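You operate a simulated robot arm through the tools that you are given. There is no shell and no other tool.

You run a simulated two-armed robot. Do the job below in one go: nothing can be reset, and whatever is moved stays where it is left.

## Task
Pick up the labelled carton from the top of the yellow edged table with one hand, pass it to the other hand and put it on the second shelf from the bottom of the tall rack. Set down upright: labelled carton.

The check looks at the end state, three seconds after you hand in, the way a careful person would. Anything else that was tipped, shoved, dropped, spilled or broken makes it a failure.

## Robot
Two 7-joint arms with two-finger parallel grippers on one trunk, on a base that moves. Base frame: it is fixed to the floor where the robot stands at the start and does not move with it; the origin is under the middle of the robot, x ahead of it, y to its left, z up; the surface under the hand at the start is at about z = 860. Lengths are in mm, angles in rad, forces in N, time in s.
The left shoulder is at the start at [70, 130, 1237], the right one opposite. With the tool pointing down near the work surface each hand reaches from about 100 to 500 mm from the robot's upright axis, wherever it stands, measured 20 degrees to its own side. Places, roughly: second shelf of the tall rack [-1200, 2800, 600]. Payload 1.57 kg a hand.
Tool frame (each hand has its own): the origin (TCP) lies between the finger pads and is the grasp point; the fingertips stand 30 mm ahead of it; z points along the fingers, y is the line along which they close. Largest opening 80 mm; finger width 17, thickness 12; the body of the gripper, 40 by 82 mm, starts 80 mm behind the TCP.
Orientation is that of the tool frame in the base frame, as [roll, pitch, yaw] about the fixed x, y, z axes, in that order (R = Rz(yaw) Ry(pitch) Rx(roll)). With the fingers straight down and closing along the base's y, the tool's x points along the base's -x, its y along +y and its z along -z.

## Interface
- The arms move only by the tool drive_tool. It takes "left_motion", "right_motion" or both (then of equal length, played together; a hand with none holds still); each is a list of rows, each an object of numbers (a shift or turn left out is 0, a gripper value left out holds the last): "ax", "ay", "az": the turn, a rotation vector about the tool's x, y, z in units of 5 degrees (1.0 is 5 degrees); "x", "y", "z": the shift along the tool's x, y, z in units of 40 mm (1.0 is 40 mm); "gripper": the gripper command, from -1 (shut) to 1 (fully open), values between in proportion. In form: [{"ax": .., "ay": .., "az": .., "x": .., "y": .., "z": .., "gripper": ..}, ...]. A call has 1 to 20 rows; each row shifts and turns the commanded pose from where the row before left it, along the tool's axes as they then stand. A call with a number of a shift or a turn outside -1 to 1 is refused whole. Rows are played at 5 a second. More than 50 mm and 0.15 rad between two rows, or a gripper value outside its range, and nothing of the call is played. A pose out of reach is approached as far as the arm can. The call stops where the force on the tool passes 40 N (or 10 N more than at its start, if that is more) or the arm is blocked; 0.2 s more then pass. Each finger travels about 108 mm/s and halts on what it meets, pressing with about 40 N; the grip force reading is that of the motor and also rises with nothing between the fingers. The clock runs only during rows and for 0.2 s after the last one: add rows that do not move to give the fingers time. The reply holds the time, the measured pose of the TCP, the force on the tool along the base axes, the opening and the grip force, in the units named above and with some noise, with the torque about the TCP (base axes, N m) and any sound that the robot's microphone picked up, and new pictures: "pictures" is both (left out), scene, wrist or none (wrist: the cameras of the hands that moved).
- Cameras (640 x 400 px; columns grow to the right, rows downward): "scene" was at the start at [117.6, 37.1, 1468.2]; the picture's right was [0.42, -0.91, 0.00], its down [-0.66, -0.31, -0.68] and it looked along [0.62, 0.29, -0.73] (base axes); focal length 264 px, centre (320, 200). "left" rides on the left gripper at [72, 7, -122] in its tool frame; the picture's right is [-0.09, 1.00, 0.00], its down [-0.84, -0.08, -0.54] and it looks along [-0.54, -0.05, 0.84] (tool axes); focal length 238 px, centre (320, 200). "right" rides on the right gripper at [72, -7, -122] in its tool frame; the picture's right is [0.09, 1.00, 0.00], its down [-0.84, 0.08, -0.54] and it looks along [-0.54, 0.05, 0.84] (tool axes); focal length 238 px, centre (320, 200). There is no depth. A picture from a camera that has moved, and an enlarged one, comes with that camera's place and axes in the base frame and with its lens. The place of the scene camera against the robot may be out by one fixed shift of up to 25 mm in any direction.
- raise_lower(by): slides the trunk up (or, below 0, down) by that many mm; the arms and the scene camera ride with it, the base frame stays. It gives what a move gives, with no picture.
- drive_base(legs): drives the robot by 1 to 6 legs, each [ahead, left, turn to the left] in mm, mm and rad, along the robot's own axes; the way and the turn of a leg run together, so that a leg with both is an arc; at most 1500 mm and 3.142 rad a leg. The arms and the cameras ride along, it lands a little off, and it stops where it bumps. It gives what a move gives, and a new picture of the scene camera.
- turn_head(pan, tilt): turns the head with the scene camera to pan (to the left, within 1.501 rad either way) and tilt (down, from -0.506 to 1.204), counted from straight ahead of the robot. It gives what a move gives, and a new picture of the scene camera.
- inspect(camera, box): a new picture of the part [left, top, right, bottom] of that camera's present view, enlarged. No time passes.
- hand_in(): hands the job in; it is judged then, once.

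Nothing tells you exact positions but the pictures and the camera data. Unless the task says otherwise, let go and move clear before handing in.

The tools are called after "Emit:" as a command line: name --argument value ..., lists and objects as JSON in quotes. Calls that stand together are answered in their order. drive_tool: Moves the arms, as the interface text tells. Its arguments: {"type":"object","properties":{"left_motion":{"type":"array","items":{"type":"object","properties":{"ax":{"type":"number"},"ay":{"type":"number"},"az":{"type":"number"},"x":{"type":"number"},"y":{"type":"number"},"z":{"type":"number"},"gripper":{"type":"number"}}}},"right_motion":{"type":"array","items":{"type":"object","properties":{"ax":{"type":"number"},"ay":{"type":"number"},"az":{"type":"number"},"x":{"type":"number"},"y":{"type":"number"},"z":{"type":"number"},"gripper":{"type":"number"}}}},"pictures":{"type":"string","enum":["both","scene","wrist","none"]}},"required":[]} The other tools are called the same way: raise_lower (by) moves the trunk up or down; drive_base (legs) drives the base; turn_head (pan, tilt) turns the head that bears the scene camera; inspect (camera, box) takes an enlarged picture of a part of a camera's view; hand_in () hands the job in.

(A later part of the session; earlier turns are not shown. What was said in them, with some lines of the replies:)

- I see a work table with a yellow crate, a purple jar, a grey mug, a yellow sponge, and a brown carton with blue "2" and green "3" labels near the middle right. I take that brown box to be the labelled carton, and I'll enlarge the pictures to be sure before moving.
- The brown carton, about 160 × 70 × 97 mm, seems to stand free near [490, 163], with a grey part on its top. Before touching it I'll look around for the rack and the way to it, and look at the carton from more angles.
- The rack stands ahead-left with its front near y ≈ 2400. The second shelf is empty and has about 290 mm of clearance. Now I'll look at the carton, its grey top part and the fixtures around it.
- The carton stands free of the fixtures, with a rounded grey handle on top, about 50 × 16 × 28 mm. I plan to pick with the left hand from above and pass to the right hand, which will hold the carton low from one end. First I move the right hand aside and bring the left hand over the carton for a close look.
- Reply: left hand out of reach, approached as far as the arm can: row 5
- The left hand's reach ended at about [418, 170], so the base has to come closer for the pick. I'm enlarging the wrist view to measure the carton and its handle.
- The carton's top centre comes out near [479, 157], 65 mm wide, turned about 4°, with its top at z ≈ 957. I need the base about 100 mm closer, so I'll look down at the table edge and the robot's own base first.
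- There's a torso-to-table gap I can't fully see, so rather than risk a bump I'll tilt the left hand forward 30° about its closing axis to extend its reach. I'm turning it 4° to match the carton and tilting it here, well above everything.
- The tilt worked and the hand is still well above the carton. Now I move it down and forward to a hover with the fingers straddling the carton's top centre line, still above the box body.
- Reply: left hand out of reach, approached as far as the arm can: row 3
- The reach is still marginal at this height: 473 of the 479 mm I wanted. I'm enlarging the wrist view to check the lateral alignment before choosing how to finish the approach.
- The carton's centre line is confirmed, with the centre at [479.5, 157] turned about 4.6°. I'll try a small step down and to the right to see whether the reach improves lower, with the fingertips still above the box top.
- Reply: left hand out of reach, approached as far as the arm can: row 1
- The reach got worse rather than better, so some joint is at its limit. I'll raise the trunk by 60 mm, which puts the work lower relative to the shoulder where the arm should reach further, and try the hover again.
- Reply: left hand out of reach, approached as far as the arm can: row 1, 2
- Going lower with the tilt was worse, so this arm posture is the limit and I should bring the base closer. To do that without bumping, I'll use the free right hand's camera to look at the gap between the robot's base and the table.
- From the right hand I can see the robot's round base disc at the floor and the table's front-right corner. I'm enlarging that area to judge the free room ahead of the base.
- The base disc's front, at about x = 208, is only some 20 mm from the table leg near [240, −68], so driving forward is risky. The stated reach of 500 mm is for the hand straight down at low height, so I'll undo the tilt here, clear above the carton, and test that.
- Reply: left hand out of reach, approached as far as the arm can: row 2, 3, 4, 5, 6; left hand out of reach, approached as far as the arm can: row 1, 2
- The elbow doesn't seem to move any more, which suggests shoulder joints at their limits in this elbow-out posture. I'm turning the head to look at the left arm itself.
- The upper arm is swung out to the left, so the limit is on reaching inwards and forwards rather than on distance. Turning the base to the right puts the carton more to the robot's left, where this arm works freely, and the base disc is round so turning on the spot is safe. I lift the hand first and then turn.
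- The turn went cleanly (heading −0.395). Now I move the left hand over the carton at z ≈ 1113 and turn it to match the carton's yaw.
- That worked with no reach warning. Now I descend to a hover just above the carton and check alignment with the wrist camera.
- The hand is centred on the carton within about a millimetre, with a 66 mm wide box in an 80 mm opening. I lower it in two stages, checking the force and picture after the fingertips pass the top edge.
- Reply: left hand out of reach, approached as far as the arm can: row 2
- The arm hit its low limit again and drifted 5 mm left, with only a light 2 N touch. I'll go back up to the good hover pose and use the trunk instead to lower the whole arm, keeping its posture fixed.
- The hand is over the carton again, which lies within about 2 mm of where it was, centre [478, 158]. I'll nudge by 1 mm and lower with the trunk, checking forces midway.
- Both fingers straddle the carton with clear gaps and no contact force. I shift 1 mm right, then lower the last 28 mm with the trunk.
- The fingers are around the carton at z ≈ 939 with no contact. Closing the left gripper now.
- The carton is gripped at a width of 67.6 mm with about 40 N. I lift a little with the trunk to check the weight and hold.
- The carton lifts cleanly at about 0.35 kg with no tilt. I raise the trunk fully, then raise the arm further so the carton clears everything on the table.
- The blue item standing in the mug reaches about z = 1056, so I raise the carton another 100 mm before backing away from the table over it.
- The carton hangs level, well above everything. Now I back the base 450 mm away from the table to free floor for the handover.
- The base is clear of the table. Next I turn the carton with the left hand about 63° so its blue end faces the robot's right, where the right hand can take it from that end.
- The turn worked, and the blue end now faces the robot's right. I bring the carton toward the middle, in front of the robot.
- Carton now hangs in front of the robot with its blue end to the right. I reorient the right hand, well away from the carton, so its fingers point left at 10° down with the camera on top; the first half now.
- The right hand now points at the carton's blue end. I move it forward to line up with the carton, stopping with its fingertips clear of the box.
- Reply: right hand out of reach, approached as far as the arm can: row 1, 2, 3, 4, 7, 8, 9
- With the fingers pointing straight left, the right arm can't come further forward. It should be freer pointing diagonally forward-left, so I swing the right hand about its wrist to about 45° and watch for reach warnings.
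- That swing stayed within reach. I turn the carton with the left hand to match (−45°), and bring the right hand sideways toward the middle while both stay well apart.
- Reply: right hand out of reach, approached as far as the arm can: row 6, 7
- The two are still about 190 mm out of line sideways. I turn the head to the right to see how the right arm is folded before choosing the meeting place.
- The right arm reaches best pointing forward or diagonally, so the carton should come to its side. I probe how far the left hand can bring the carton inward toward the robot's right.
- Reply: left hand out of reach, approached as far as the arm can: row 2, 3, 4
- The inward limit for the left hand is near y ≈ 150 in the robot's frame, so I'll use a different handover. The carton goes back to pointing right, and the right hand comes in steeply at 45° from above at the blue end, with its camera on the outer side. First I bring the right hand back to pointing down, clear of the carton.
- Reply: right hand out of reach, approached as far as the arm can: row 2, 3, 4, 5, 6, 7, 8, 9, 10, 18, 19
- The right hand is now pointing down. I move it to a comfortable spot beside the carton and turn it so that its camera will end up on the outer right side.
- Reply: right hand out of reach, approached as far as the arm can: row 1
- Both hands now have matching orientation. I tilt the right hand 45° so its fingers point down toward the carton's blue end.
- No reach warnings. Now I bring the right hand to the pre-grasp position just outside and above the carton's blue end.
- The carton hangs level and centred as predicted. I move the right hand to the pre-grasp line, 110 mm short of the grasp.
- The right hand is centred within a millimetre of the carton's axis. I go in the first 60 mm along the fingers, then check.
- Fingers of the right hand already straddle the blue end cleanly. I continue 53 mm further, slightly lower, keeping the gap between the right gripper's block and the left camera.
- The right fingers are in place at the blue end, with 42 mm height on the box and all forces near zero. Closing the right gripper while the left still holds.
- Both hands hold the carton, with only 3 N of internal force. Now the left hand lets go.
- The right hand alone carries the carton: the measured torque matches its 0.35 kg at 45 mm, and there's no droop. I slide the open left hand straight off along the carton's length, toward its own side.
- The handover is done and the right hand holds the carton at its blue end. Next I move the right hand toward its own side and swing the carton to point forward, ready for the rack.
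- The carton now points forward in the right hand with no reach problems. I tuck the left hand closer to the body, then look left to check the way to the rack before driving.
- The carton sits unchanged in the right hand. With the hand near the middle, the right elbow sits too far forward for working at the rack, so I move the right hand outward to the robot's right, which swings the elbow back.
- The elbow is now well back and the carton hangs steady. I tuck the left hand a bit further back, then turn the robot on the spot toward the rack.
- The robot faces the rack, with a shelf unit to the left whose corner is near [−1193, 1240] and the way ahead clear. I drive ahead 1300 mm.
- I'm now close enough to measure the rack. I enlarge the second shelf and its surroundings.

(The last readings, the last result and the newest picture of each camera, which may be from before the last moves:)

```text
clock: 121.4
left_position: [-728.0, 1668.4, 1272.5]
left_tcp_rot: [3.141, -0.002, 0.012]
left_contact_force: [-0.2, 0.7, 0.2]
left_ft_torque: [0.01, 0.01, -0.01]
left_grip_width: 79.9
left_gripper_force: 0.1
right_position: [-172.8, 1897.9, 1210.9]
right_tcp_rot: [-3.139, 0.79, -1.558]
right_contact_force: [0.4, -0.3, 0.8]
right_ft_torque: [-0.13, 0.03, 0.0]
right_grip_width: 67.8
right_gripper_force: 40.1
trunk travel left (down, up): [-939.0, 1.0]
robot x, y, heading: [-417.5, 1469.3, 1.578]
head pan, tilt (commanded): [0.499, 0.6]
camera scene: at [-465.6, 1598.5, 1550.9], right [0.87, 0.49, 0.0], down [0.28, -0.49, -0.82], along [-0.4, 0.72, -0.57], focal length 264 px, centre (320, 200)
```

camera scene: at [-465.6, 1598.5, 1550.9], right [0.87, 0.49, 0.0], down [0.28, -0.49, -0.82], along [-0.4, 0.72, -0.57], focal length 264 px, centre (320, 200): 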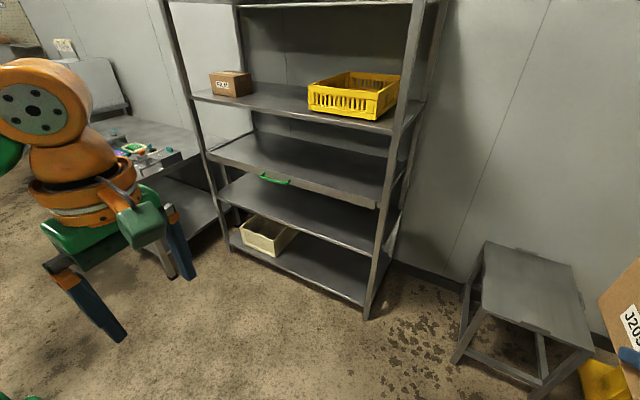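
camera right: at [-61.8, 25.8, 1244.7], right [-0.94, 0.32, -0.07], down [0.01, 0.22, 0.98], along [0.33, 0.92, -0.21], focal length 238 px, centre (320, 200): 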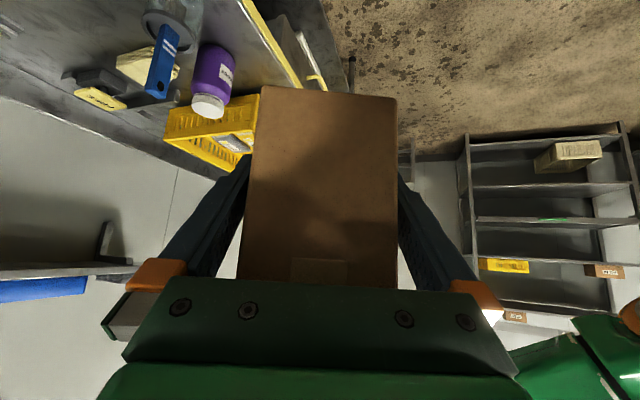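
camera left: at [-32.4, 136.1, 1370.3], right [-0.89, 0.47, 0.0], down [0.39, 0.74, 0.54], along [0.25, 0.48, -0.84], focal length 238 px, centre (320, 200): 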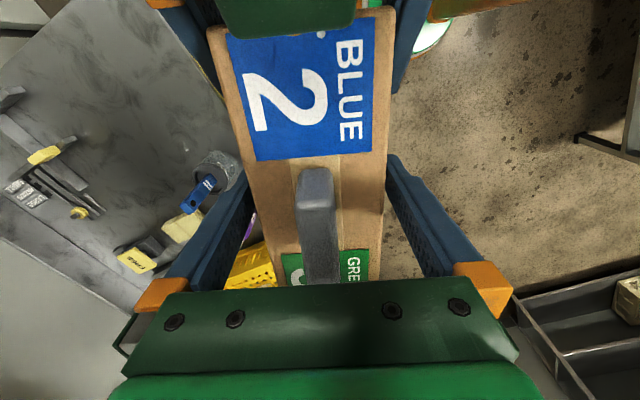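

The second shelf is the empty one below the tray with the green handle. Its front is near y ≈ 2550, with about 240 mm of free height. I drive ahead and then sideways to stand in front of the right half of the rack, clear of the shelf unit on the left.

Emit:
drive_base --legs '[[335, 0, 0], [0, 690, 0]]'

Emit:
turn_head --pan -0.3 --tilt 0.6

```text
clock: 127.0
left_position: [-1410.3, 2000.7, 1273.5]
left_tcp_rot: [3.142, 0.002, 0.01]
left_contact_force: [0.7, -0.6, 0.9]
left_ft_torque: [0.0, 0.02, 0.0]
left_grip_width: 79.8
left_gripper_force: 0.1
right_position: [-854.9, 2228.4, 1209.8]
right_tcp_rot: [3.141, 0.791, -1.559]
right_contact_force: [-0.1, 0.2, -3.3]
right_ft_torque: [-0.16, 0.01, 0.0]
right_grip_width: 67.7
right_gripper_force: 39.5
trunk travel left (down, up): [-939.0, 1.0]
robot x, y, heading: [-1100.1, 1795.8, 1.579]
head pan, tilt (commanded): [0.499, 0.6]
camera scene: at [-1147.6, 1929.6, 1550.9], right [0.87, 0.49, 0.0], down [0.27, -0.49, -0.83], along [-0.4, 0.72, -0.56], focal length 264 px, centre (320, 200)
```

scene: 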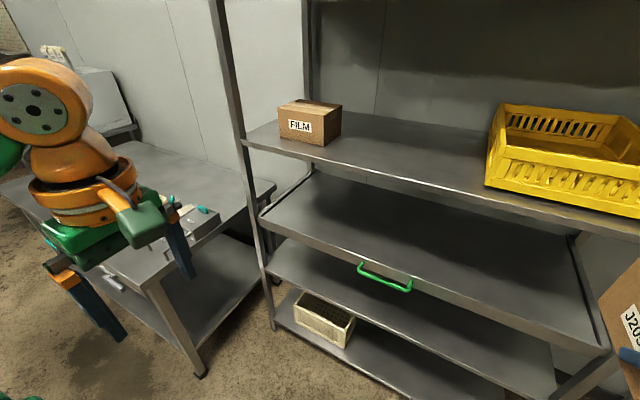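

```text
clock: 128.1
left_position: [-1411.9, 1999.9, 1272.8]
left_tcp_rot: [3.141, 0.0, 0.01]
left_contact_force: [0.0, 0.5, 1.4]
left_ft_torque: [0.02, -0.01, -0.01]
left_grip_width: 80.0
left_gripper_force: 0.0
right_position: [-856.7, 2227.8, 1212.4]
right_tcp_rot: [-3.138, 0.791, -1.559]
right_contact_force: [0.1, 0.1, -4.1]
right_ft_torque: [-0.15, 0.06, 0.0]
right_grip_width: 67.7
right_gripper_force: 40.2
trunk travel left (down, up): [-939.0, 1.0]
robot x, y, heading: [-1101.0, 1796.1, 1.58]
head pan, tilt (commanded): [-0.3, 0.6]
camera scene: at [-1081.6, 1936.9, 1550.8], right [0.96, -0.29, 0.0], down [-0.16, -0.54, -0.82], along [0.24, 0.79, -0.57], focal length 264 px, centre (320, 200)
```

scene: 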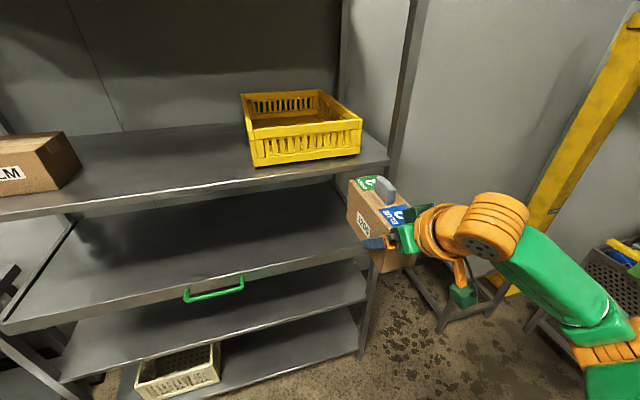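

The robot stands squarely in front of the rack with the carton about 200 mm short of it. I lower the trunk so the carton hangs just above the second shelf's level, still outside the rack.

Emit:
raise_lower --by -480

Emit:
turn_head --pan -0.3 --tilt 0.5

Emit:
inspect --camera "right" --box '[0, 0, 640, 400]'

```text
refused: -480 is not a number from -400 to 400
```

```text
clock: 128.8
left_position: [-1411.8, 1999.7, 1273.8]
left_tcp_rot: [3.141, 0.0, 0.011]
left_contact_force: [0.3, 1.1, 0.2]
left_ft_torque: [0.01, 0.01, -0.02]
left_grip_width: 80.1
left_gripper_force: 0.1
right_position: [-856.8, 2228.6, 1211.5]
right_tcp_rot: [-3.139, 0.792, -1.559]
right_contact_force: [0.1, -0.3, -3.7]
right_ft_torque: [-0.19, 0.05, -0.01]
right_grip_width: 67.8
right_gripper_force: 40.1
trunk travel left (down, up): [-939.0, 1.0]
robot x, y, heading: [-1099.5, 1800.3, 1.581]
head pan, tilt (commanded): [-0.3, 0.499]
camera scene: at [-1080.7, 1939.4, 1559.9], right [0.96, -0.29, 0.0], down [-0.14, -0.46, -0.88], along [0.25, 0.84, -0.48], focal length 264 px, centre (320, 200)
```

scene: 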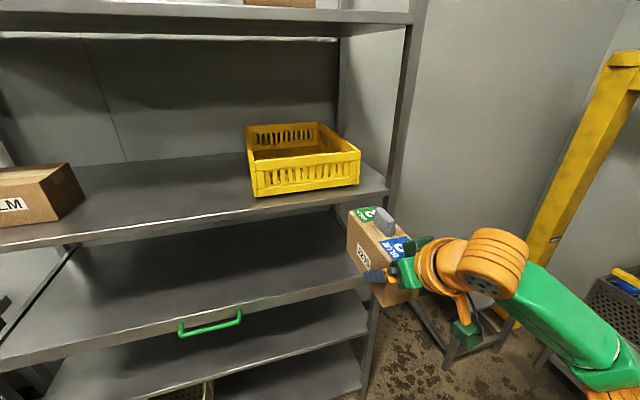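

```text
1.00 times, centred on (320, 200) of right (not enlarged: the box is as wide or as high as the picture)
camera zoom: at [-848.2, 2090.5, 1245.1], right [-0.99, -0.07, -0.07], down [-0.08, 0.2, 0.98], along [-0.06, 0.98, -0.21], focal length 238 px, centre (320, 200)
```

zoom: 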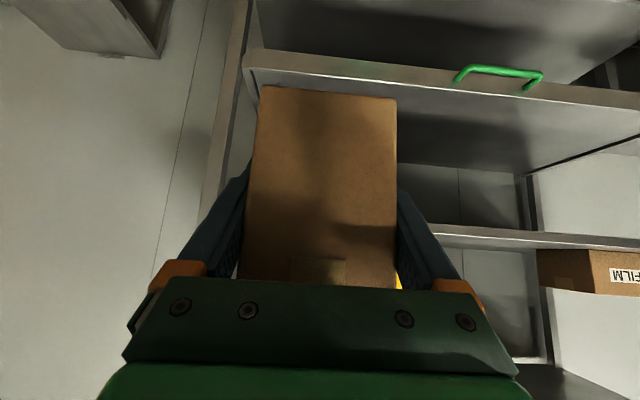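

Emit:
raise_lower --by -400

Emit:
inspect --camera "right" --box '[0, 0, 640, 400]'

Emit:
turn_head --pan -0.3 --tilt 0.5

```text
clock: 132.6
left_position: [-1412.0, 1999.9, 873.8]
left_tcp_rot: [-3.141, 0.0, 0.011]
left_contact_force: [-0.9, -0.8, 0.9]
left_ft_torque: [0.01, 0.0, 0.01]
left_grip_width: 80.0
left_gripper_force: 0.0
right_position: [-856.5, 2227.7, 811.2]
right_tcp_rot: [-3.141, 0.791, -1.559]
right_contact_force: [0.6, -0.7, -3.5]
right_ft_torque: [-0.15, 0.02, 0.0]
right_grip_width: 68.1
right_gripper_force: 39.8
trunk travel left (down, up): [-539.0, 401.0]
robot x, y, heading: [-1101.9, 1799.9, 1.578]
head pan, tilt (commanded): [-0.3, 0.499]
```

```text
1.00 times, centred on (320, 200) of right (not enlarged: the box is as wide or as high as the picture)
camera zoom: at [-848.3, 2090.1, 845.1], right [-0.99, -0.07, -0.07], down [-0.08, 0.2, 0.98], along [-0.06, 0.98, -0.21], focal length 238 px, centre (320, 200)
```

zoom: 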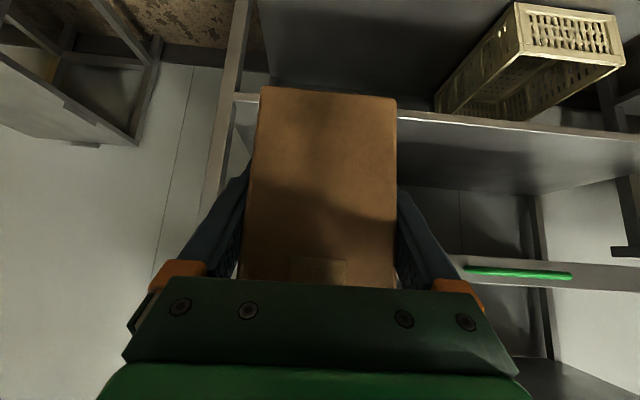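

```text
clock: 133.2
left_position: [-1413.0, 1999.4, 873.2]
left_tcp_rot: [3.141, -0.001, 0.01]
left_contact_force: [0.6, 0.3, 0.7]
left_ft_torque: [-0.03, 0.01, -0.02]
left_grip_width: 80.0
left_gripper_force: 0.0
right_position: [-856.3, 2228.3, 811.1]
right_tcp_rot: [-3.14, 0.791, -1.56]
right_contact_force: [-0.9, -0.6, -4.0]
right_ft_torque: [-0.18, 0.0, -0.02]
right_grip_width: 67.7
right_gripper_force: 39.8
trunk travel left (down, up): [-539.0, 401.0]
robot x, y, heading: [-1104.9, 1795.6, 1.582]
head pan, tilt (commanded): [-0.3, 0.499]
camera scene: at [-1080.8, 1939.1, 1159.9], right [0.96, -0.29, 0.0], down [-0.14, -0.46, -0.88], along [0.25, 0.84, -0.48], focal length 264 px, centre (320, 200)
```

scene: 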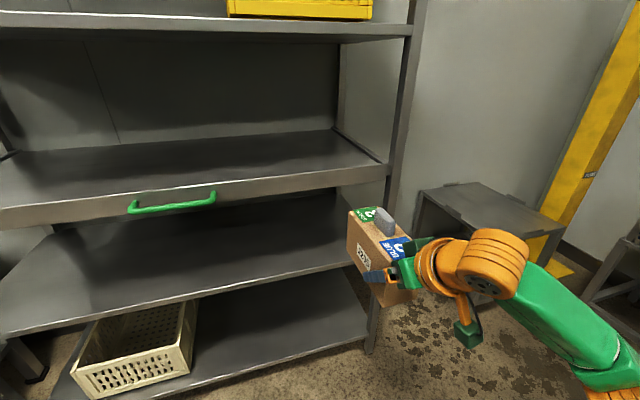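

Good: the wrist camera sees the second shelf's edge beneath the carton. I'm enlarging it to measure the shelf's height and front edge accurately.

Emit:
inspect --camera "right" --box '[380, 60, 640, 300]'

Emit:
inspect --camera "right" --box '[180, 40, 300, 180]'

Emit:
inspect --camera "scene" --box '[200, 150, 460, 380]'

```text
1.67 times, centred on (510, 180) of right
camera zoom: at [-848.3, 2090.1, 845.1], right [-0.99, -0.07, -0.07], down [-0.08, 0.2, 0.98], along [-0.06, 0.98, -0.21], focal length 397 px, centre (3, 233)
```

zoom: 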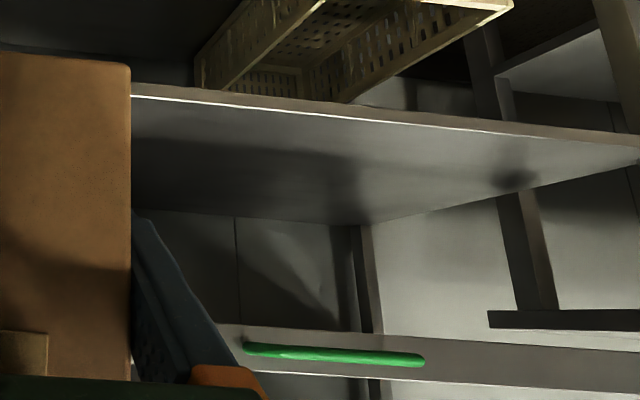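

```text
2.86 times, centred on (240, 110) of right
camera zoom: at [-848.3, 2090.1, 845.1], right [-0.99, -0.07, -0.07], down [-0.08, 0.2, 0.98], along [-0.06, 0.98, -0.21], focal length 681 px, centre (549, 457)
```

zoom: 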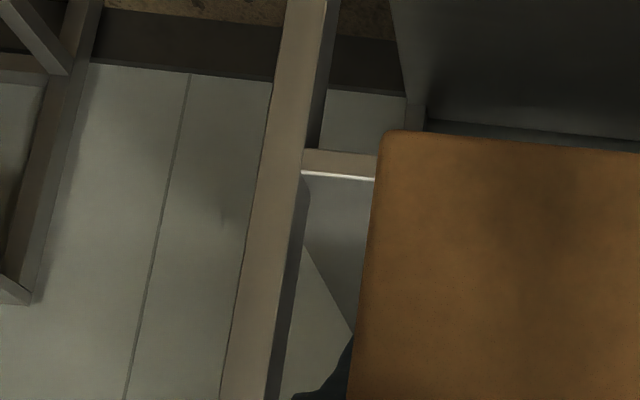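

```text
1.74 times, centred on (330, 265) of scene
camera zoom: at [-1080.8, 1939.1, 1159.9], right [0.96, -0.29, 0.0], down [-0.14, -0.46, -0.88], along [0.25, 0.84, -0.48], focal length 459 px, centre (303, 87)
```

zoom: 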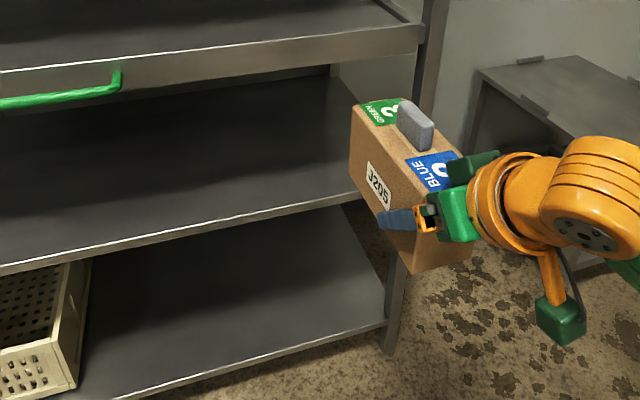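

Emit:
raise_lower --by -90

Emit:
inspect --camera "right" --box '[180, 40, 300, 180]'

Emit:
inspect --camera "right" --box '[380, 60, 640, 300]'

```text
clock: 134.5
left_position: [-1411.3, 1999.1, 782.4]
left_tcp_rot: [-3.141, 0.0, 0.012]
left_contact_force: [-0.1, 0.9, 0.1]
left_ft_torque: [-0.02, 0.02, -0.01]
left_grip_width: 80.0
left_gripper_force: 0.1
right_position: [-857.0, 2229.1, 720.2]
right_tcp_rot: [-3.14, 0.79, -1.559]
right_contact_force: [0.8, -0.1, -3.9]
right_ft_torque: [-0.15, -0.02, 0.0]
right_grip_width: 67.7
right_gripper_force: 39.9
trunk travel left (down, up): [-449.0, 491.0]
robot x, y, heading: [-1102.5, 1795.5, 1.58]
head pan, tilt (commanded): [-0.3, 0.499]
```

```text
2.86 times, centred on (240, 110) of right
camera zoom: at [-848.4, 2090.0, 755.1], right [-0.99, -0.07, -0.07], down [-0.08, 0.2, 0.98], along [-0.06, 0.98, -0.21], focal length 681 px, centre (549, 457)
```

zoom: 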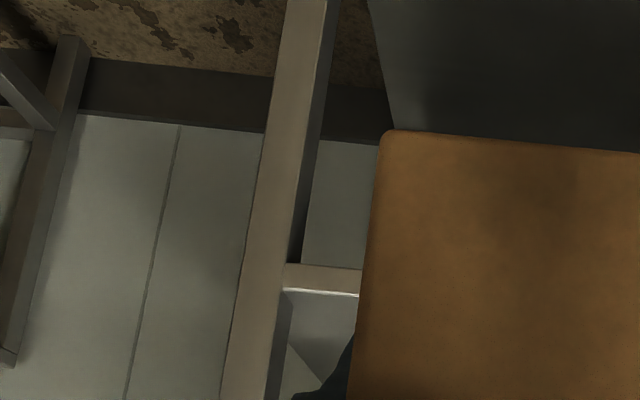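

```text
1.67 times, centred on (510, 180) of right
camera zoom: at [-848.4, 2090.0, 755.1], right [-0.99, -0.07, -0.07], down [-0.08, 0.2, 0.98], along [-0.06, 0.98, -0.21], focal length 397 px, centre (3, 233)
```

zoom: 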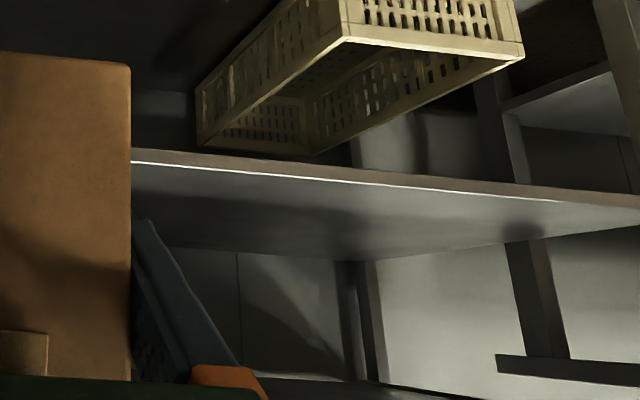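

Triangulating from the two heights puts the second shelf's front edge at y ≈ 2536 and z ≈ 558, with the tray above it at z ≈ 842 and the right post near x = −694. I lower the carton to about 25 mm above shelf level while still outside.

Emit:
raise_lower --by -95

Emit:
inspect --camera "right" --box '[180, 100, 300, 240]'

Emit:
turn_head --pan -0.4 --tilt 0.5

```text
clock: 135.8
left_position: [-1412.0, 1999.4, 688.4]
left_tcp_rot: [3.141, -0.002, 0.009]
left_contact_force: [-0.9, -0.6, 0.8]
left_ft_torque: [0.04, 0.02, -0.02]
left_grip_width: 80.2
left_gripper_force: 0.1
right_position: [-856.3, 2229.4, 627.6]
right_tcp_rot: [-3.14, 0.79, -1.561]
right_contact_force: [0.2, 0.2, -3.2]
right_ft_torque: [-0.13, 0.0, -0.05]
right_grip_width: 67.9
right_gripper_force: 39.9
trunk travel left (down, up): [-354.0, 586.0]
robot x, y, heading: [-1103.0, 1797.5, 1.588]
head pan, tilt (commanded): [-0.3, 0.499]
```

```text
2.86 times, centred on (240, 170) of right
camera zoom: at [-848.4, 2089.9, 660.1], right [-0.99, -0.07, -0.07], down [-0.08, 0.2, 0.98], along [-0.06, 0.98, -0.21], focal length 681 px, centre (549, 286)
```

zoom: 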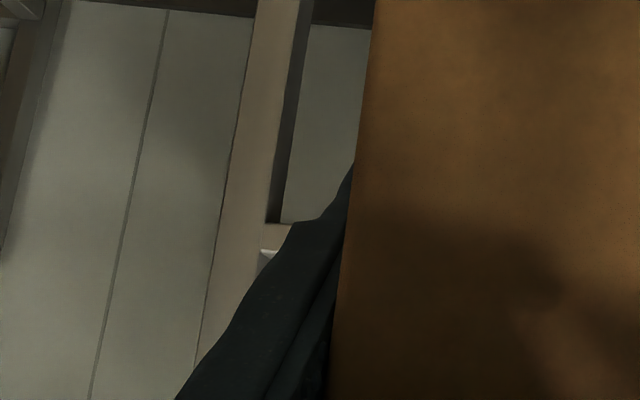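

```text
clock: 136.4
left_position: [-1412.1, 1999.8, 687.9]
left_tcp_rot: [-3.141, 0.0, 0.01]
left_contact_force: [-0.2, 0.9, 0.6]
left_ft_torque: [-0.01, -0.01, 0.03]
left_grip_width: 80.0
left_gripper_force: 0.0
right_position: [-856.2, 2228.1, 627.0]
right_tcp_rot: [-3.14, 0.789, -1.557]
right_contact_force: [0.1, -0.1, -4.1]
right_ft_torque: [-0.21, 0.01, 0.0]
right_grip_width: 67.7
right_gripper_force: 40.7
trunk travel left (down, up): [-354.0, 586.0]
robot x, y, heading: [-1103.7, 1798.0, 1.585]
head pan, tilt (commanded): [-0.4, 0.499]
camera scene: at [-1072.4, 1936.0, 974.9], right [0.93, -0.38, 0.0], down [-0.18, -0.44, -0.88], along [0.33, 0.81, -0.48], focal length 264 px, centre (320, 200)
```

scene: 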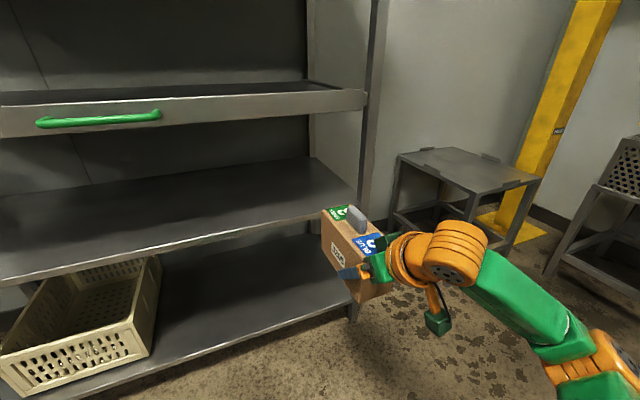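

The carton's bottom is at about z = 585, which is 27 mm above the shelf. I drive forward 170 mm, to just short of the shelf edge, and check.

Emit:
drive_base --legs '[[170, 0, -0.01]]'

Emit:
inspect --camera "scene" --box '[200, 120, 480, 340]'

Emit:
inspect --camera "right" --box '[0, 0, 640, 400]'

```text
clock: 137.9
left_position: [-1409.7, 2172.3, 687.4]
left_tcp_rot: [3.14, 0.0, 0.0]
left_contact_force: [-0.2, 0.0, -0.2]
left_ft_torque: [-0.01, 0.01, 0.0]
left_grip_width: 80.0
left_gripper_force: 0.1
right_position: [-852.4, 2394.1, 626.3]
right_tcp_rot: [-3.141, 0.79, -1.572]
right_contact_force: [0.5, -0.6, -3.5]
right_ft_torque: [-0.2, -0.01, -0.01]
right_grip_width: 67.8
right_gripper_force: 39.9
trunk travel left (down, up): [-354.0, 586.0]
robot x, y, heading: [-1102.2, 1968.0, 1.572]
head pan, tilt (commanded): [-0.4, 0.499]
camera scene: at [-1071.6, 2104.0, 974.8], right [0.92, -0.39, 0.0], down [-0.19, -0.44, -0.88], along [0.34, 0.81, -0.48], focal length 264 px, centre (320, 200)
```

scene: 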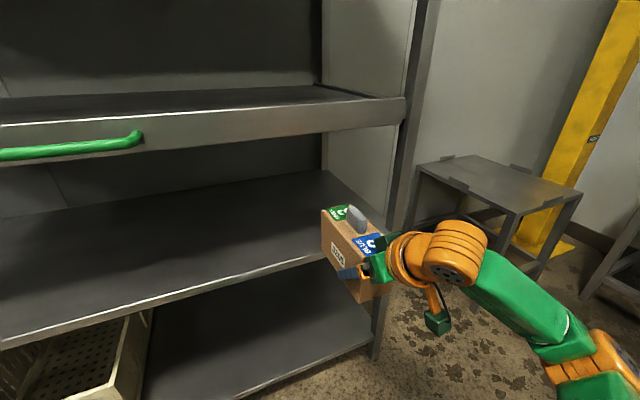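

```text
1.82 times, centred on (340, 230) of scene
camera zoom: at [-1071.6, 2104.0, 974.8], right [0.92, -0.39, 0.0], down [-0.19, -0.44, -0.88], along [0.34, 0.81, -0.48], focal length 480 px, centre (284, 146)
```

zoom: 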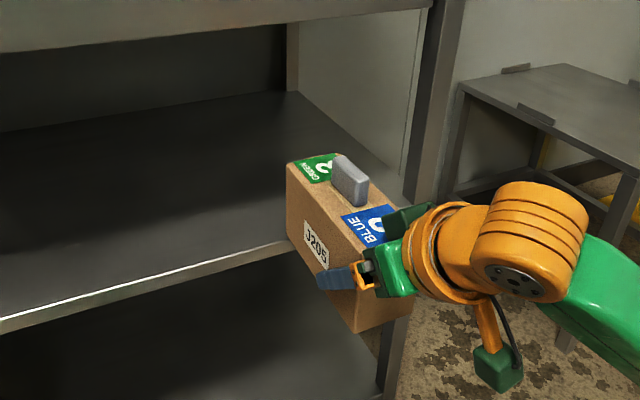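

```text
1.00 times, centred on (320, 200) of right (not enlarged: the box is as wide or as high as the picture)
camera zoom: at [-845.9, 2255.5, 659.9], right [-1.0, -0.06, -0.07], down [-0.08, 0.2, 0.98], along [-0.05, 0.98, -0.21], focal length 238 px, centre (320, 200)
```

zoom: 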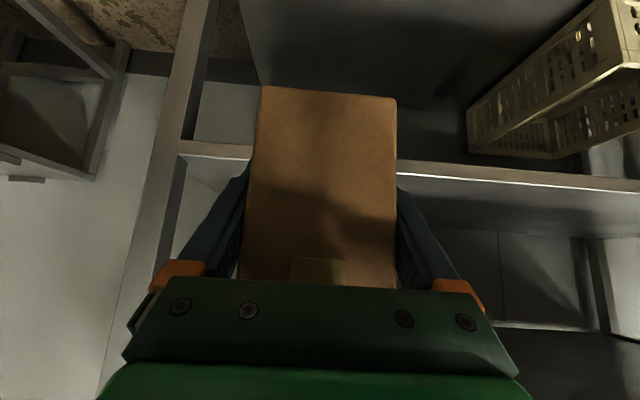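

The shelf edge reads y ≈ 2540, and the carton's front end is about 20 mm short of it with 26 mm of height to spare. I drive in 120 mm and check for contact.

Emit:
drive_base --legs '[[120, 0, 0]]'

Emit:
inspect --camera "scene" --box '[200, 120, 480, 340]'

```text
clock: 139.1
left_position: [-1409.7, 2292.2, 687.1]
left_tcp_rot: [3.141, -0.001, -0.001]
left_contact_force: [0.4, 0.5, -1.0]
left_ft_torque: [-0.01, 0.01, 0.0]
left_grip_width: 79.6
left_gripper_force: 0.0
right_position: [-852.3, 2515.2, 625.4]
right_tcp_rot: [-3.141, 0.788, -1.572]
right_contact_force: [0.8, 0.9, -3.8]
right_ft_torque: [-0.16, 0.01, 0.0]
right_grip_width: 67.8
right_gripper_force: 40.3
trunk travel left (down, up): [-354.0, 586.0]
robot x, y, heading: [-1102.2, 2087.3, 1.569]
head pan, tilt (commanded): [-0.4, 0.499]
camera scene: at [-1071.3, 2224.7, 974.8], right [0.92, -0.39, 0.0], down [-0.19, -0.44, -0.88], along [0.34, 0.81, -0.48], focal length 264 px, centre (320, 200)
```

scene: 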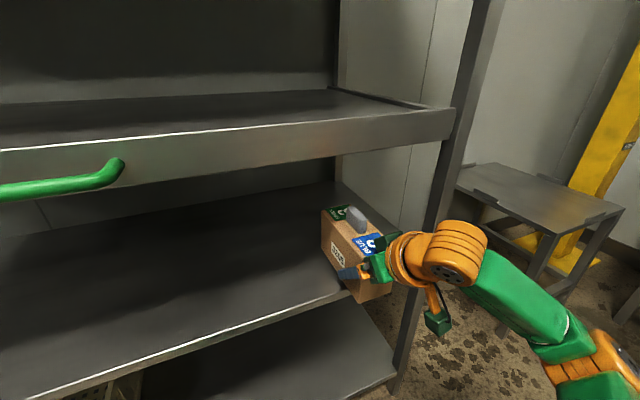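

```text
1.82 times, centred on (340, 230) of scene
camera zoom: at [-1071.3, 2224.7, 974.8], right [0.92, -0.39, 0.0], down [-0.19, -0.44, -0.88], along [0.34, 0.81, -0.48], focal length 480 px, centre (284, 146)
```

zoom: 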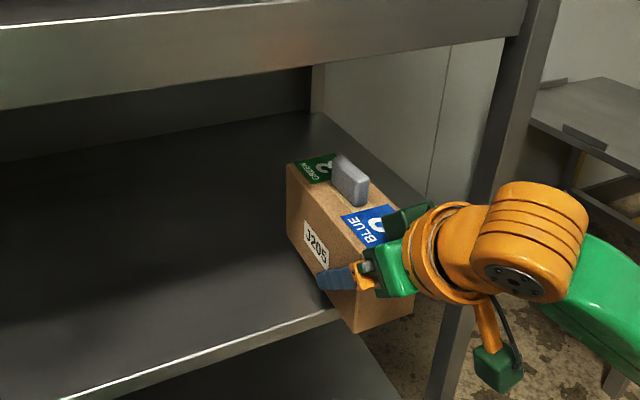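

Emit:
drive_base --legs '[[115, 0, 0]]'

Emit:
inspect --camera "scene" --box '[200, 120, 480, 340]'

Emit:
inspect --camera "right" --box '[0, 0, 640, 400]'

```text
clock: 140.3
left_position: [-1410.2, 2405.8, 688.4]
left_tcp_rot: [3.141, 0.0, 0.001]
left_contact_force: [0.4, 0.6, -0.2]
left_ft_torque: [-0.01, 0.02, 0.02]
left_grip_width: 80.4
left_gripper_force: 0.1
right_position: [-852.6, 2629.2, 625.6]
right_tcp_rot: [-3.14, 0.788, -1.569]
right_contact_force: [0.9, 0.3, -3.2]
right_ft_torque: [-0.15, -0.02, 0.03]
right_grip_width: 68.0
right_gripper_force: 40.8
trunk travel left (down, up): [-354.0, 586.0]
robot x, y, heading: [-1103.5, 2199.0, 1.574]
head pan, tilt (commanded): [-0.4, 0.499]
camera scene: at [-1071.4, 2339.1, 974.8], right [0.92, -0.39, 0.0], down [-0.19, -0.44, -0.88], along [0.34, 0.81, -0.48], focal length 264 px, centre (320, 200)
```

scene: 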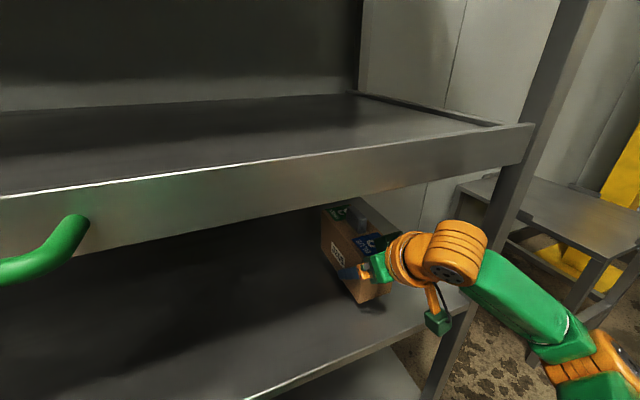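

```text
1.82 times, centred on (340, 230) of scene
camera zoom: at [-1071.4, 2339.1, 974.8], right [0.92, -0.39, 0.0], down [-0.19, -0.44, -0.88], along [0.34, 0.81, -0.48], focal length 480 px, centre (284, 146)
```

zoom: 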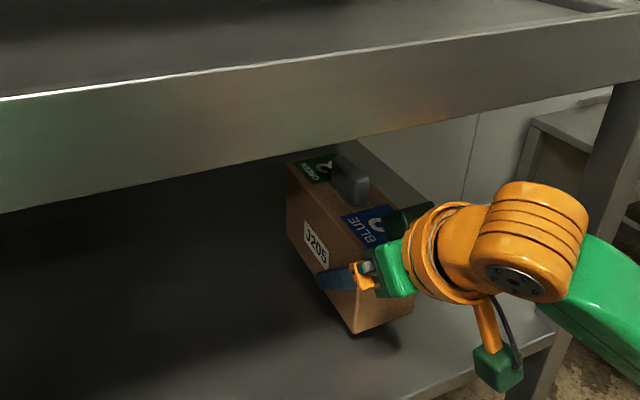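

```text
1.00 times, centred on (320, 200) of right (not enlarged: the box is as wide or as high as the picture)
camera zoom: at [-846.0, 2490.9, 659.9], right [-1.0, -0.07, -0.07], down [-0.08, 0.2, 0.98], along [-0.05, 0.98, -0.21], focal length 238 px, centre (320, 200)
```

zoom: 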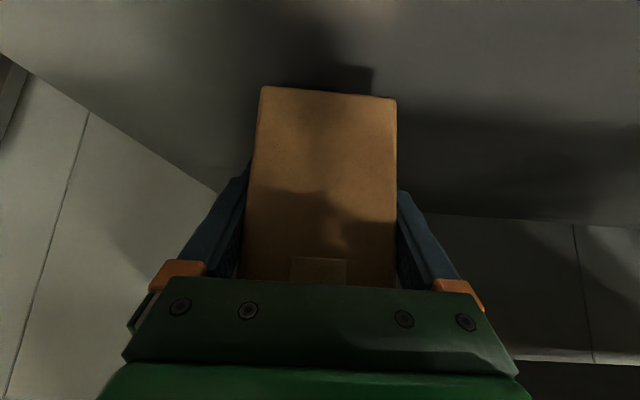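

The carton is fully over the shelf, with its near end about 55 mm inside the front edge and no contact. I lower it 20 mm with the trunk, then feel for the shelf in small steps.

Emit:
raise_lower --by -20

Emit:
inspect --camera "right" --box '[200, 40, 460, 200]'

```text
clock: 141.0
left_position: [-1411.1, 2405.1, 667.1]
left_tcp_rot: [-3.141, -0.002, -0.001]
left_contact_force: [-0.5, -0.2, -0.2]
left_ft_torque: [-0.02, 0.0, -0.04]
left_grip_width: 80.2
left_gripper_force: 0.0
right_position: [-852.7, 2628.6, 606.5]
right_tcp_rot: [-3.14, 0.79, -1.569]
right_contact_force: [0.8, 0.0, -3.1]
right_ft_torque: [-0.15, 0.01, 0.01]
right_grip_width: 67.8
right_gripper_force: 40.3
trunk travel left (down, up): [-334.0, 606.0]
robot x, y, heading: [-1100.5, 2197.6, 1.57]
head pan, tilt (commanded): [-0.4, 0.499]
```

```text
2.46 times, centred on (330, 120) of right
camera zoom: at [-846.0, 2490.4, 640.0], right [-1.0, -0.07, -0.07], down [-0.08, 0.2, 0.98], along [-0.05, 0.98, -0.21], focal length 587 px, centre (295, 397)
```

zoom: 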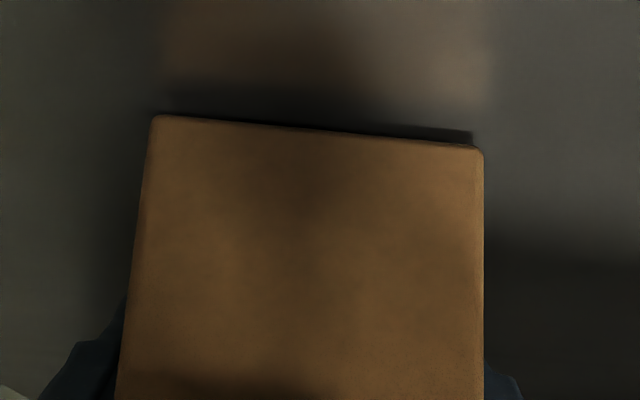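

Emit:
drive_tool --right_motion '[{"x": 0.0355, "z": 0.035}, {"x": 0.0355, "z": 0.035}, {}]' --pictures "none"

```text
clock: 141.8
left_position: [-1410.3, 2404.4, 668.4]
left_tcp_rot: [-3.141, 0.001, 0.001]
left_contact_force: [-0.3, -0.2, 0.4]
left_ft_torque: [-0.01, -0.04, 0.04]
left_grip_width: 80.0
left_gripper_force: 0.0
right_position: [-852.0, 2628.0, 603.4]
right_tcp_rot: [-3.139, 0.792, -1.57]
right_contact_force: [1.5, 1.0, 2.5]
right_ft_torque: [0.6, 0.13, -0.25]
right_grip_width: 67.7
right_gripper_force: 40.0
trunk travel left (down, up): [-334.0, 606.0]
robot x, y, heading: [-1101.6, 2199.6, 1.567]
head pan, tilt (commanded): [-0.4, 0.499]
```

The far (green) end touched first: the force rose about 6 N with a torque, so the carton is very slightly nose-down. I tip the hand up by about a degree and settle it further.

Emit:
drive_tool --right_motion '[{"ay": -0.2}, {"x": 0.027, "z": 0.027}, {}]' --pictures "none"

Emit:
inspect --camera "right" --box '[200, 40, 460, 200]'

```text
clock: 142.6
left_position: [-1410.3, 2403.8, 668.6]
left_tcp_rot: [-3.138, -0.002, 0.001]
left_contact_force: [0.1, -0.1, 0.0]
left_ft_torque: [-0.01, -0.05, 0.01]
left_grip_width: 79.8
left_gripper_force: 0.1
right_position: [-852.9, 2627.8, 604.8]
right_tcp_rot: [-3.137, 0.813, -1.57]
right_contact_force: [4.2, 2.9, 18.9]
right_ft_torque: [-0.79, 0.59, 0.07]
right_grip_width: 67.9
right_gripper_force: 40.3
trunk travel left (down, up): [-334.0, 606.0]
robot x, y, heading: [-1103.8, 2198.7, 1.571]
head pan, tilt (commanded): [-0.4, 0.499]
```

```text
2.46 times, centred on (330, 120) of right
camera zoom: at [-846.0, 2488.6, 634.2], right [-1.0, -0.06, -0.07], down [-0.08, 0.18, 0.98], along [-0.05, 0.98, -0.18], focal length 587 px, centre (295, 397)
```

zoom: 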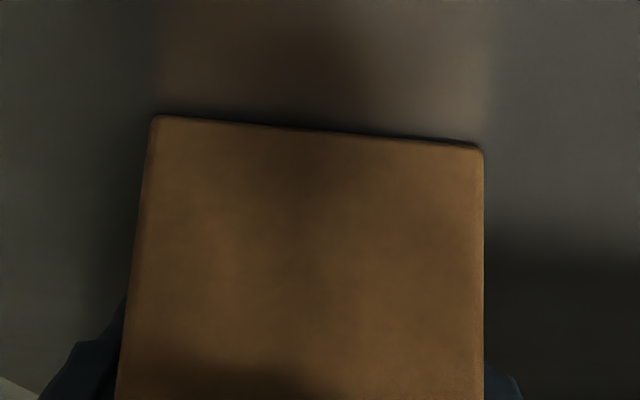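

Now the near end presses with about 19 N, so level lies in between. I ease back half a degree and a little up so the carton rests flat with little force.

Emit:
drive_tool --right_motion '[{"ay": 0.1}, {"x": -0.012, "z": -0.012}, {}]' --pictures "none"

```text
clock: 143.4
left_position: [-1410.1, 2402.3, 669.1]
left_tcp_rot: [-3.138, -0.002, 0.0]
left_contact_force: [-0.6, 0.1, -0.4]
left_ft_torque: [-0.04, 0.02, -0.01]
left_grip_width: 80.0
left_gripper_force: 0.2
right_position: [-852.8, 2628.4, 602.2]
right_tcp_rot: [-3.139, 0.803, -1.57]
right_contact_force: [8.0, 8.6, 22.8]
right_ft_torque: [-0.71, 0.58, 0.0]
right_grip_width: 67.6
right_gripper_force: 39.5
trunk travel left (down, up): [-334.0, 606.0]
robot x, y, heading: [-1104.8, 2203.5, 1.573]
head pan, tilt (commanded): [-0.4, 0.499]
```

Emit:
drive_tool --right_motion '[{"x": -0.02, "z": -0.02}, {}, {}, {}]' --pictures "none"

```text
clock: 144.4
left_position: [-1410.2, 2403.7, 667.9]
left_tcp_rot: [-3.138, -0.002, 0.0]
left_contact_force: [0.3, 0.0, 0.6]
left_ft_torque: [0.02, -0.02, 0.03]
left_grip_width: 80.4
left_gripper_force: 0.0
right_position: [-853.3, 2627.8, 603.7]
right_tcp_rot: [-3.137, 0.799, -1.567]
right_contact_force: [4.8, 2.4, 15.1]
right_ft_torque: [-0.65, 0.44, 0.05]
right_grip_width: 68.0
right_gripper_force: 40.1
trunk travel left (down, up): [-334.0, 606.0]
robot x, y, heading: [-1104.2, 2202.2, 1.571]
head pan, tilt (commanded): [-0.4, 0.499]
```

The contact is at the near-left bottom corner. I correct with a small roll (left side up 0.5°) and a small nose-down, then read the forces again.

Emit:
drive_tool --right_motion '[{"ax": -0.07, "ay": 0.06, "az": 0.071}, {}, {}]' --pictures "none"

```text
clock: 145.2
left_position: [-1410.2, 2405.3, 667.8]
left_tcp_rot: [-3.14, 0.0, 0.001]
left_contact_force: [0.0, -0.2, 0.5]
left_ft_torque: [-0.02, 0.02, -0.02]
left_grip_width: 80.1
left_gripper_force: 0.0
right_position: [-853.7, 2627.3, 602.8]
right_tcp_rot: [3.132, 0.794, -1.577]
right_contact_force: [1.2, 1.9, 9.1]
right_ft_torque: [0.17, -0.51, 0.27]
right_grip_width: 67.9
right_gripper_force: 40.2
trunk travel left (down, up): [-334.0, 606.0]
robot x, y, heading: [-1101.6, 2199.8, 1.569]
head pan, tilt (commanded): [-0.4, 0.499]
```

Emit:
drive_tool --right_motion '[{"ax": 0.035, "az": -0.0355}, {"x": -0.005, "z": -0.005}, {}]' --pictures "none"

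```text
clock: 146.0
left_position: [-1409.3, 2404.2, 668.3]
left_tcp_rot: [-3.14, -0.003, 0.001]
left_contact_force: [-0.5, -0.2, -0.2]
left_ft_torque: [-0.01, 0.04, 0.0]
left_grip_width: 80.2
left_gripper_force: 0.0
right_position: [-852.9, 2626.9, 603.5]
right_tcp_rot: [3.141, 0.793, -1.572]
right_contact_force: [-1.7, -0.9, 3.2]
right_ft_torque: [0.58, -0.15, 0.11]
right_grip_width: 68.1
right_gripper_force: 40.4
trunk travel left (down, up): [-334.0, 606.0]
robot x, y, heading: [-1103.3, 2199.7, 1.57]
head pan, tilt (commanded): [-0.4, 0.499]
```

The carton rests practically flat with only a few newtons of pressure. Now I open the right gripper.

Emit:
drive_tool --right_motion '[{"gripper": 1}, {}, {}, {}]' --pictures "wrist"

Emit:
inspect --camera "scene" --box '[240, 160, 480, 340]'

```text
clock: 147.0
left_position: [-1410.9, 2405.7, 668.6]
left_tcp_rot: [3.141, 0.0, 0.001]
left_contact_force: [-0.3, -0.3, -0.4]
left_ft_torque: [0.05, 0.03, 0.0]
left_grip_width: 80.1
left_gripper_force: 0.1
right_position: [-852.2, 2628.3, 603.4]
right_tcp_rot: [3.138, 0.794, -1.573]
right_contact_force: [-0.2, 0.0, 0.8]
right_ft_torque: [0.01, -0.02, 0.0]
right_grip_width: 79.9
right_gripper_force: 0.1
trunk travel left (down, up): [-334.0, 606.0]
robot x, y, heading: [-1101.3, 2202.1, 1.571]
head pan, tilt (commanded): [-0.4, 0.499]
camera right: at [-845.7, 2490.0, 636.0], right [-1.0, -0.07, -0.06], down [-0.08, 0.2, 0.98], along [-0.05, 0.98, -0.2], focal length 238 px, centre (320, 200)
```

right: 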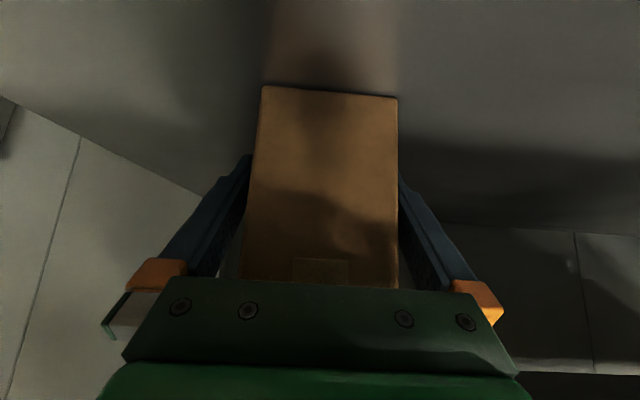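

```text
2.22 times, centred on (360, 250) of scene
camera zoom: at [-1071.8, 2338.0, 955.0], right [0.92, -0.39, 0.0], down [-0.19, -0.44, -0.88], along [0.34, 0.81, -0.48], focal length 587 px, centre (231, 89)
```

zoom: 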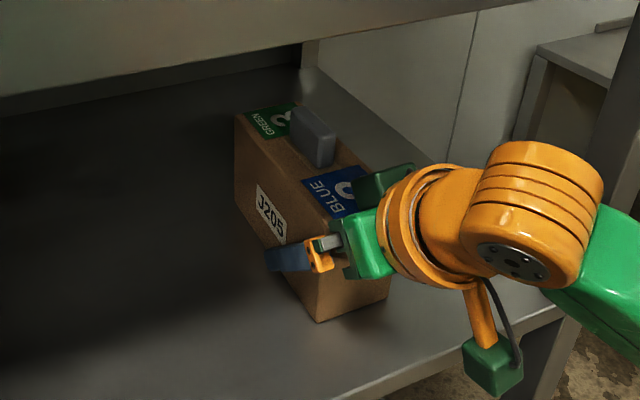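

Released cleanly, and the carton stands upright on the shelf. I back the whole robot straight out so the open fingers slide off parallel to the box.

Emit:
drive_base --legs '[[-130, 0, 0]]'

Emit:
inspect --camera "scene" --box '[200, 120, 480, 340]'

Emit:
inspect --camera "right" --box '[0, 0, 640, 400]'

```text
clock: 148.3
left_position: [-1409.2, 2270.6, 667.8]
left_tcp_rot: [-3.141, 0.001, -0.002]
left_contact_force: [0.1, -0.7, 1.4]
left_ft_torque: [0.03, -0.02, 0.0]
left_grip_width: 80.2
left_gripper_force: 0.1
right_position: [-853.0, 2495.4, 603.9]
right_tcp_rot: [3.138, 0.792, -1.574]
right_contact_force: [0.8, -0.2, 0.7]
right_ft_torque: [0.04, -0.05, 0.03]
right_grip_width: 80.2
right_gripper_force: 0.2
trunk travel left (down, up): [-334.0, 606.0]
robot x, y, heading: [-1100.4, 2065.3, 1.569]
head pan, tilt (commanded): [-0.4, 0.499]
camera scene: at [-1071.8, 2205.1, 955.1], right [0.92, -0.39, 0.0], down [-0.19, -0.44, -0.88], along [0.34, 0.81, -0.48], focal length 264 px, centre (320, 200)
```

scene: 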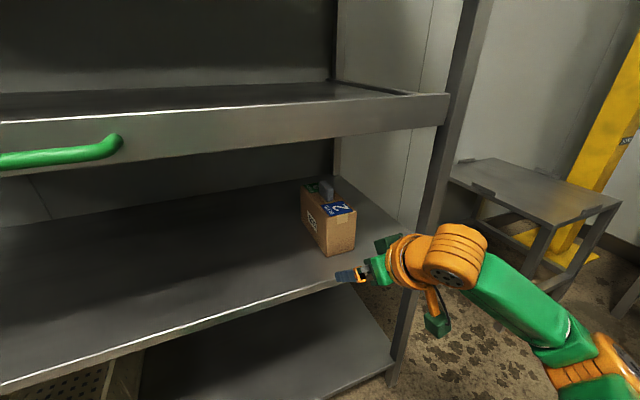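

```text
1.82 times, centred on (340, 230) of scene
camera zoom: at [-1071.8, 2205.1, 955.1], right [0.92, -0.39, 0.0], down [-0.19, -0.44, -0.88], along [0.34, 0.81, -0.48], focal length 480 px, centre (284, 146)
```

zoom: 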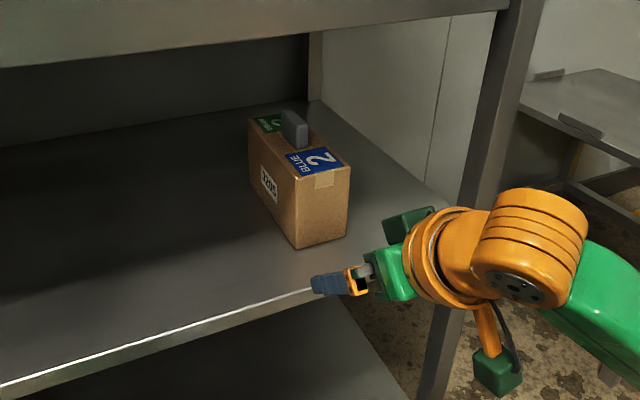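

```text
1.00 times, centred on (320, 200) of right (not enlarged: the box is as wide or as high as the picture)
camera zoom: at [-845.7, 2357.3, 636.2], right [-1.0, -0.07, -0.06], down [-0.08, 0.2, 0.98], along [-0.05, 0.98, -0.2], focal length 238 px, centre (320, 200)
```

zoom: 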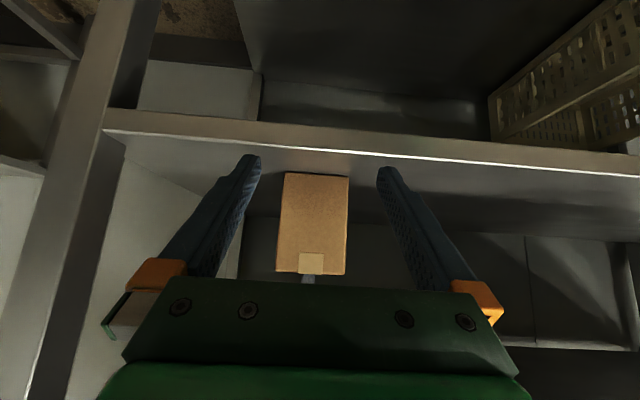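

The carton stands upright and free on the second shelf. I back off a further 250 mm to be fully clear, then take a last look at the whole rack.

Emit:
drive_base --legs '[[-250, 0, 0]]'

Emit:
turn_head --pan -0.2 --tilt 0.35

Emit:
inspect --camera "scene" --box '[180, 120, 480, 330]'

```text
clock: 150.1
left_position: [-1410.0, 2022.3, 668.5]
left_tcp_rot: [3.14, 0.001, 0.002]
left_contact_force: [-0.4, -0.3, 0.3]
left_ft_torque: [0.03, 0.02, 0.03]
left_grip_width: 79.9
left_gripper_force: 0.1
right_position: [-853.1, 2245.1, 603.1]
right_tcp_rot: [3.138, 0.793, -1.574]
right_contact_force: [0.3, -0.1, 0.0]
right_ft_torque: [0.02, -0.01, 0.02]
right_grip_width: 80.0
right_gripper_force: 0.0
trunk travel left (down, up): [-334.0, 606.0]
robot x, y, heading: [-1104.6, 1817.2, 1.574]
head pan, tilt (commanded): [-0.4, 0.499]
camera scene: at [-1071.8, 1954.7, 955.1], right [0.92, -0.39, 0.0], down [-0.19, -0.44, -0.88], along [0.34, 0.81, -0.48], focal length 264 px, centre (320, 200)
```

scene: 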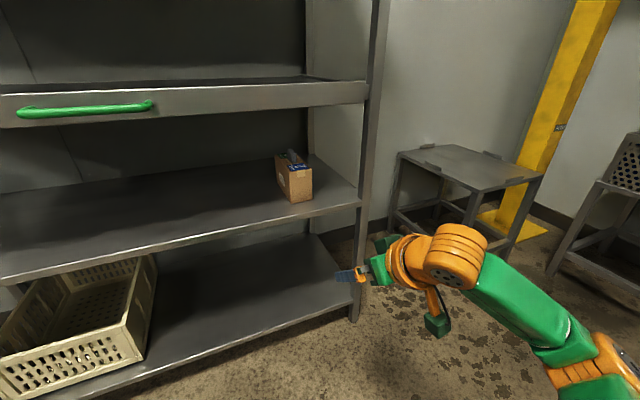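

```text
clock: 150.8
left_position: [-1410.6, 2021.4, 668.4]
left_tcp_rot: [-3.141, 0.0, 0.002]
left_contact_force: [-0.3, -0.1, -0.5]
left_ft_torque: [0.0, 0.0, 0.01]
left_grip_width: 79.7
left_gripper_force: 0.1
right_position: [-852.5, 2245.4, 602.6]
right_tcp_rot: [3.137, 0.794, -1.572]
right_contact_force: [-0.2, -1.5, -0.9]
right_ft_torque: [-0.02, 0.02, -0.01]
right_grip_width: 79.9
right_gripper_force: 0.0
trunk travel left (down, up): [-334.0, 606.0]
robot x, y, heading: [-1103.1, 1817.0, 1.572]
head pan, tilt (commanded): [-0.201, 0.351]
camera scene: at [-1088.6, 1962.4, 968.7], right [0.98, -0.2, 0.0], down [-0.07, -0.34, -0.94], along [0.19, 0.92, -0.34], focal length 264 px, centre (320, 200)
```

scene: 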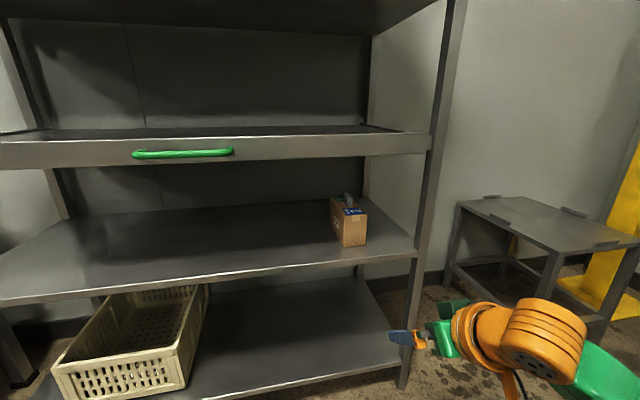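

```text
1.90 times, centred on (330, 225) of scene
camera zoom: at [-1088.6, 1962.4, 968.7], right [0.98, -0.2, 0.0], down [-0.07, -0.34, -0.94], along [0.19, 0.92, -0.34], focal length 503 px, centre (301, 152)
```

zoom: 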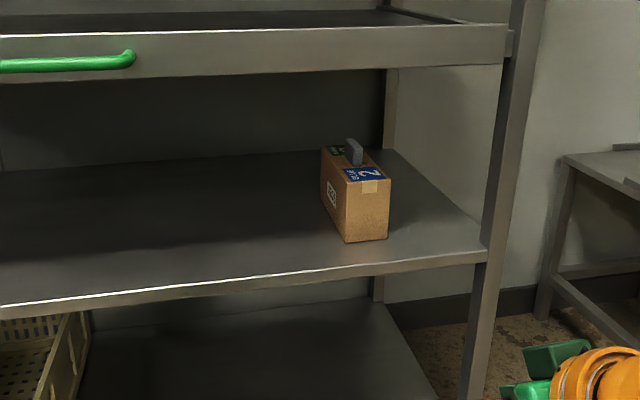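

The carton stands upright and fully on the second shelf from the bottom. Both hands are empty and clear, and I see nothing else disturbed. I hand the job in.

Emit:
hand_in

```text
The job is handed in.
```

The labelled carton is standing upright on the second shelf from the bottom of the tall rack, and I have handed the job in. No result has come back.

- **Pick-up:** the left hand lifted the carton (about 0.35 kg) off the yellow-edged table. On a first attempt the left fingers touched it lightly and shifted it by perhaps 2 mm.
- **Handover:** the right hand took hold of the carton's blue end in mid-air before the left hand let go.
- **Placement:** it sits about 55 mm in from the shelf's front edge, nearer the right-hand post. I measured that shelf at about z = 558, a little below the rough 600 given. I took the tray with the green handle above it to be the third shelf.

Both hands are empty and about 250 mm clear of the rack. I saw nothing else tipped, moved or dropped.
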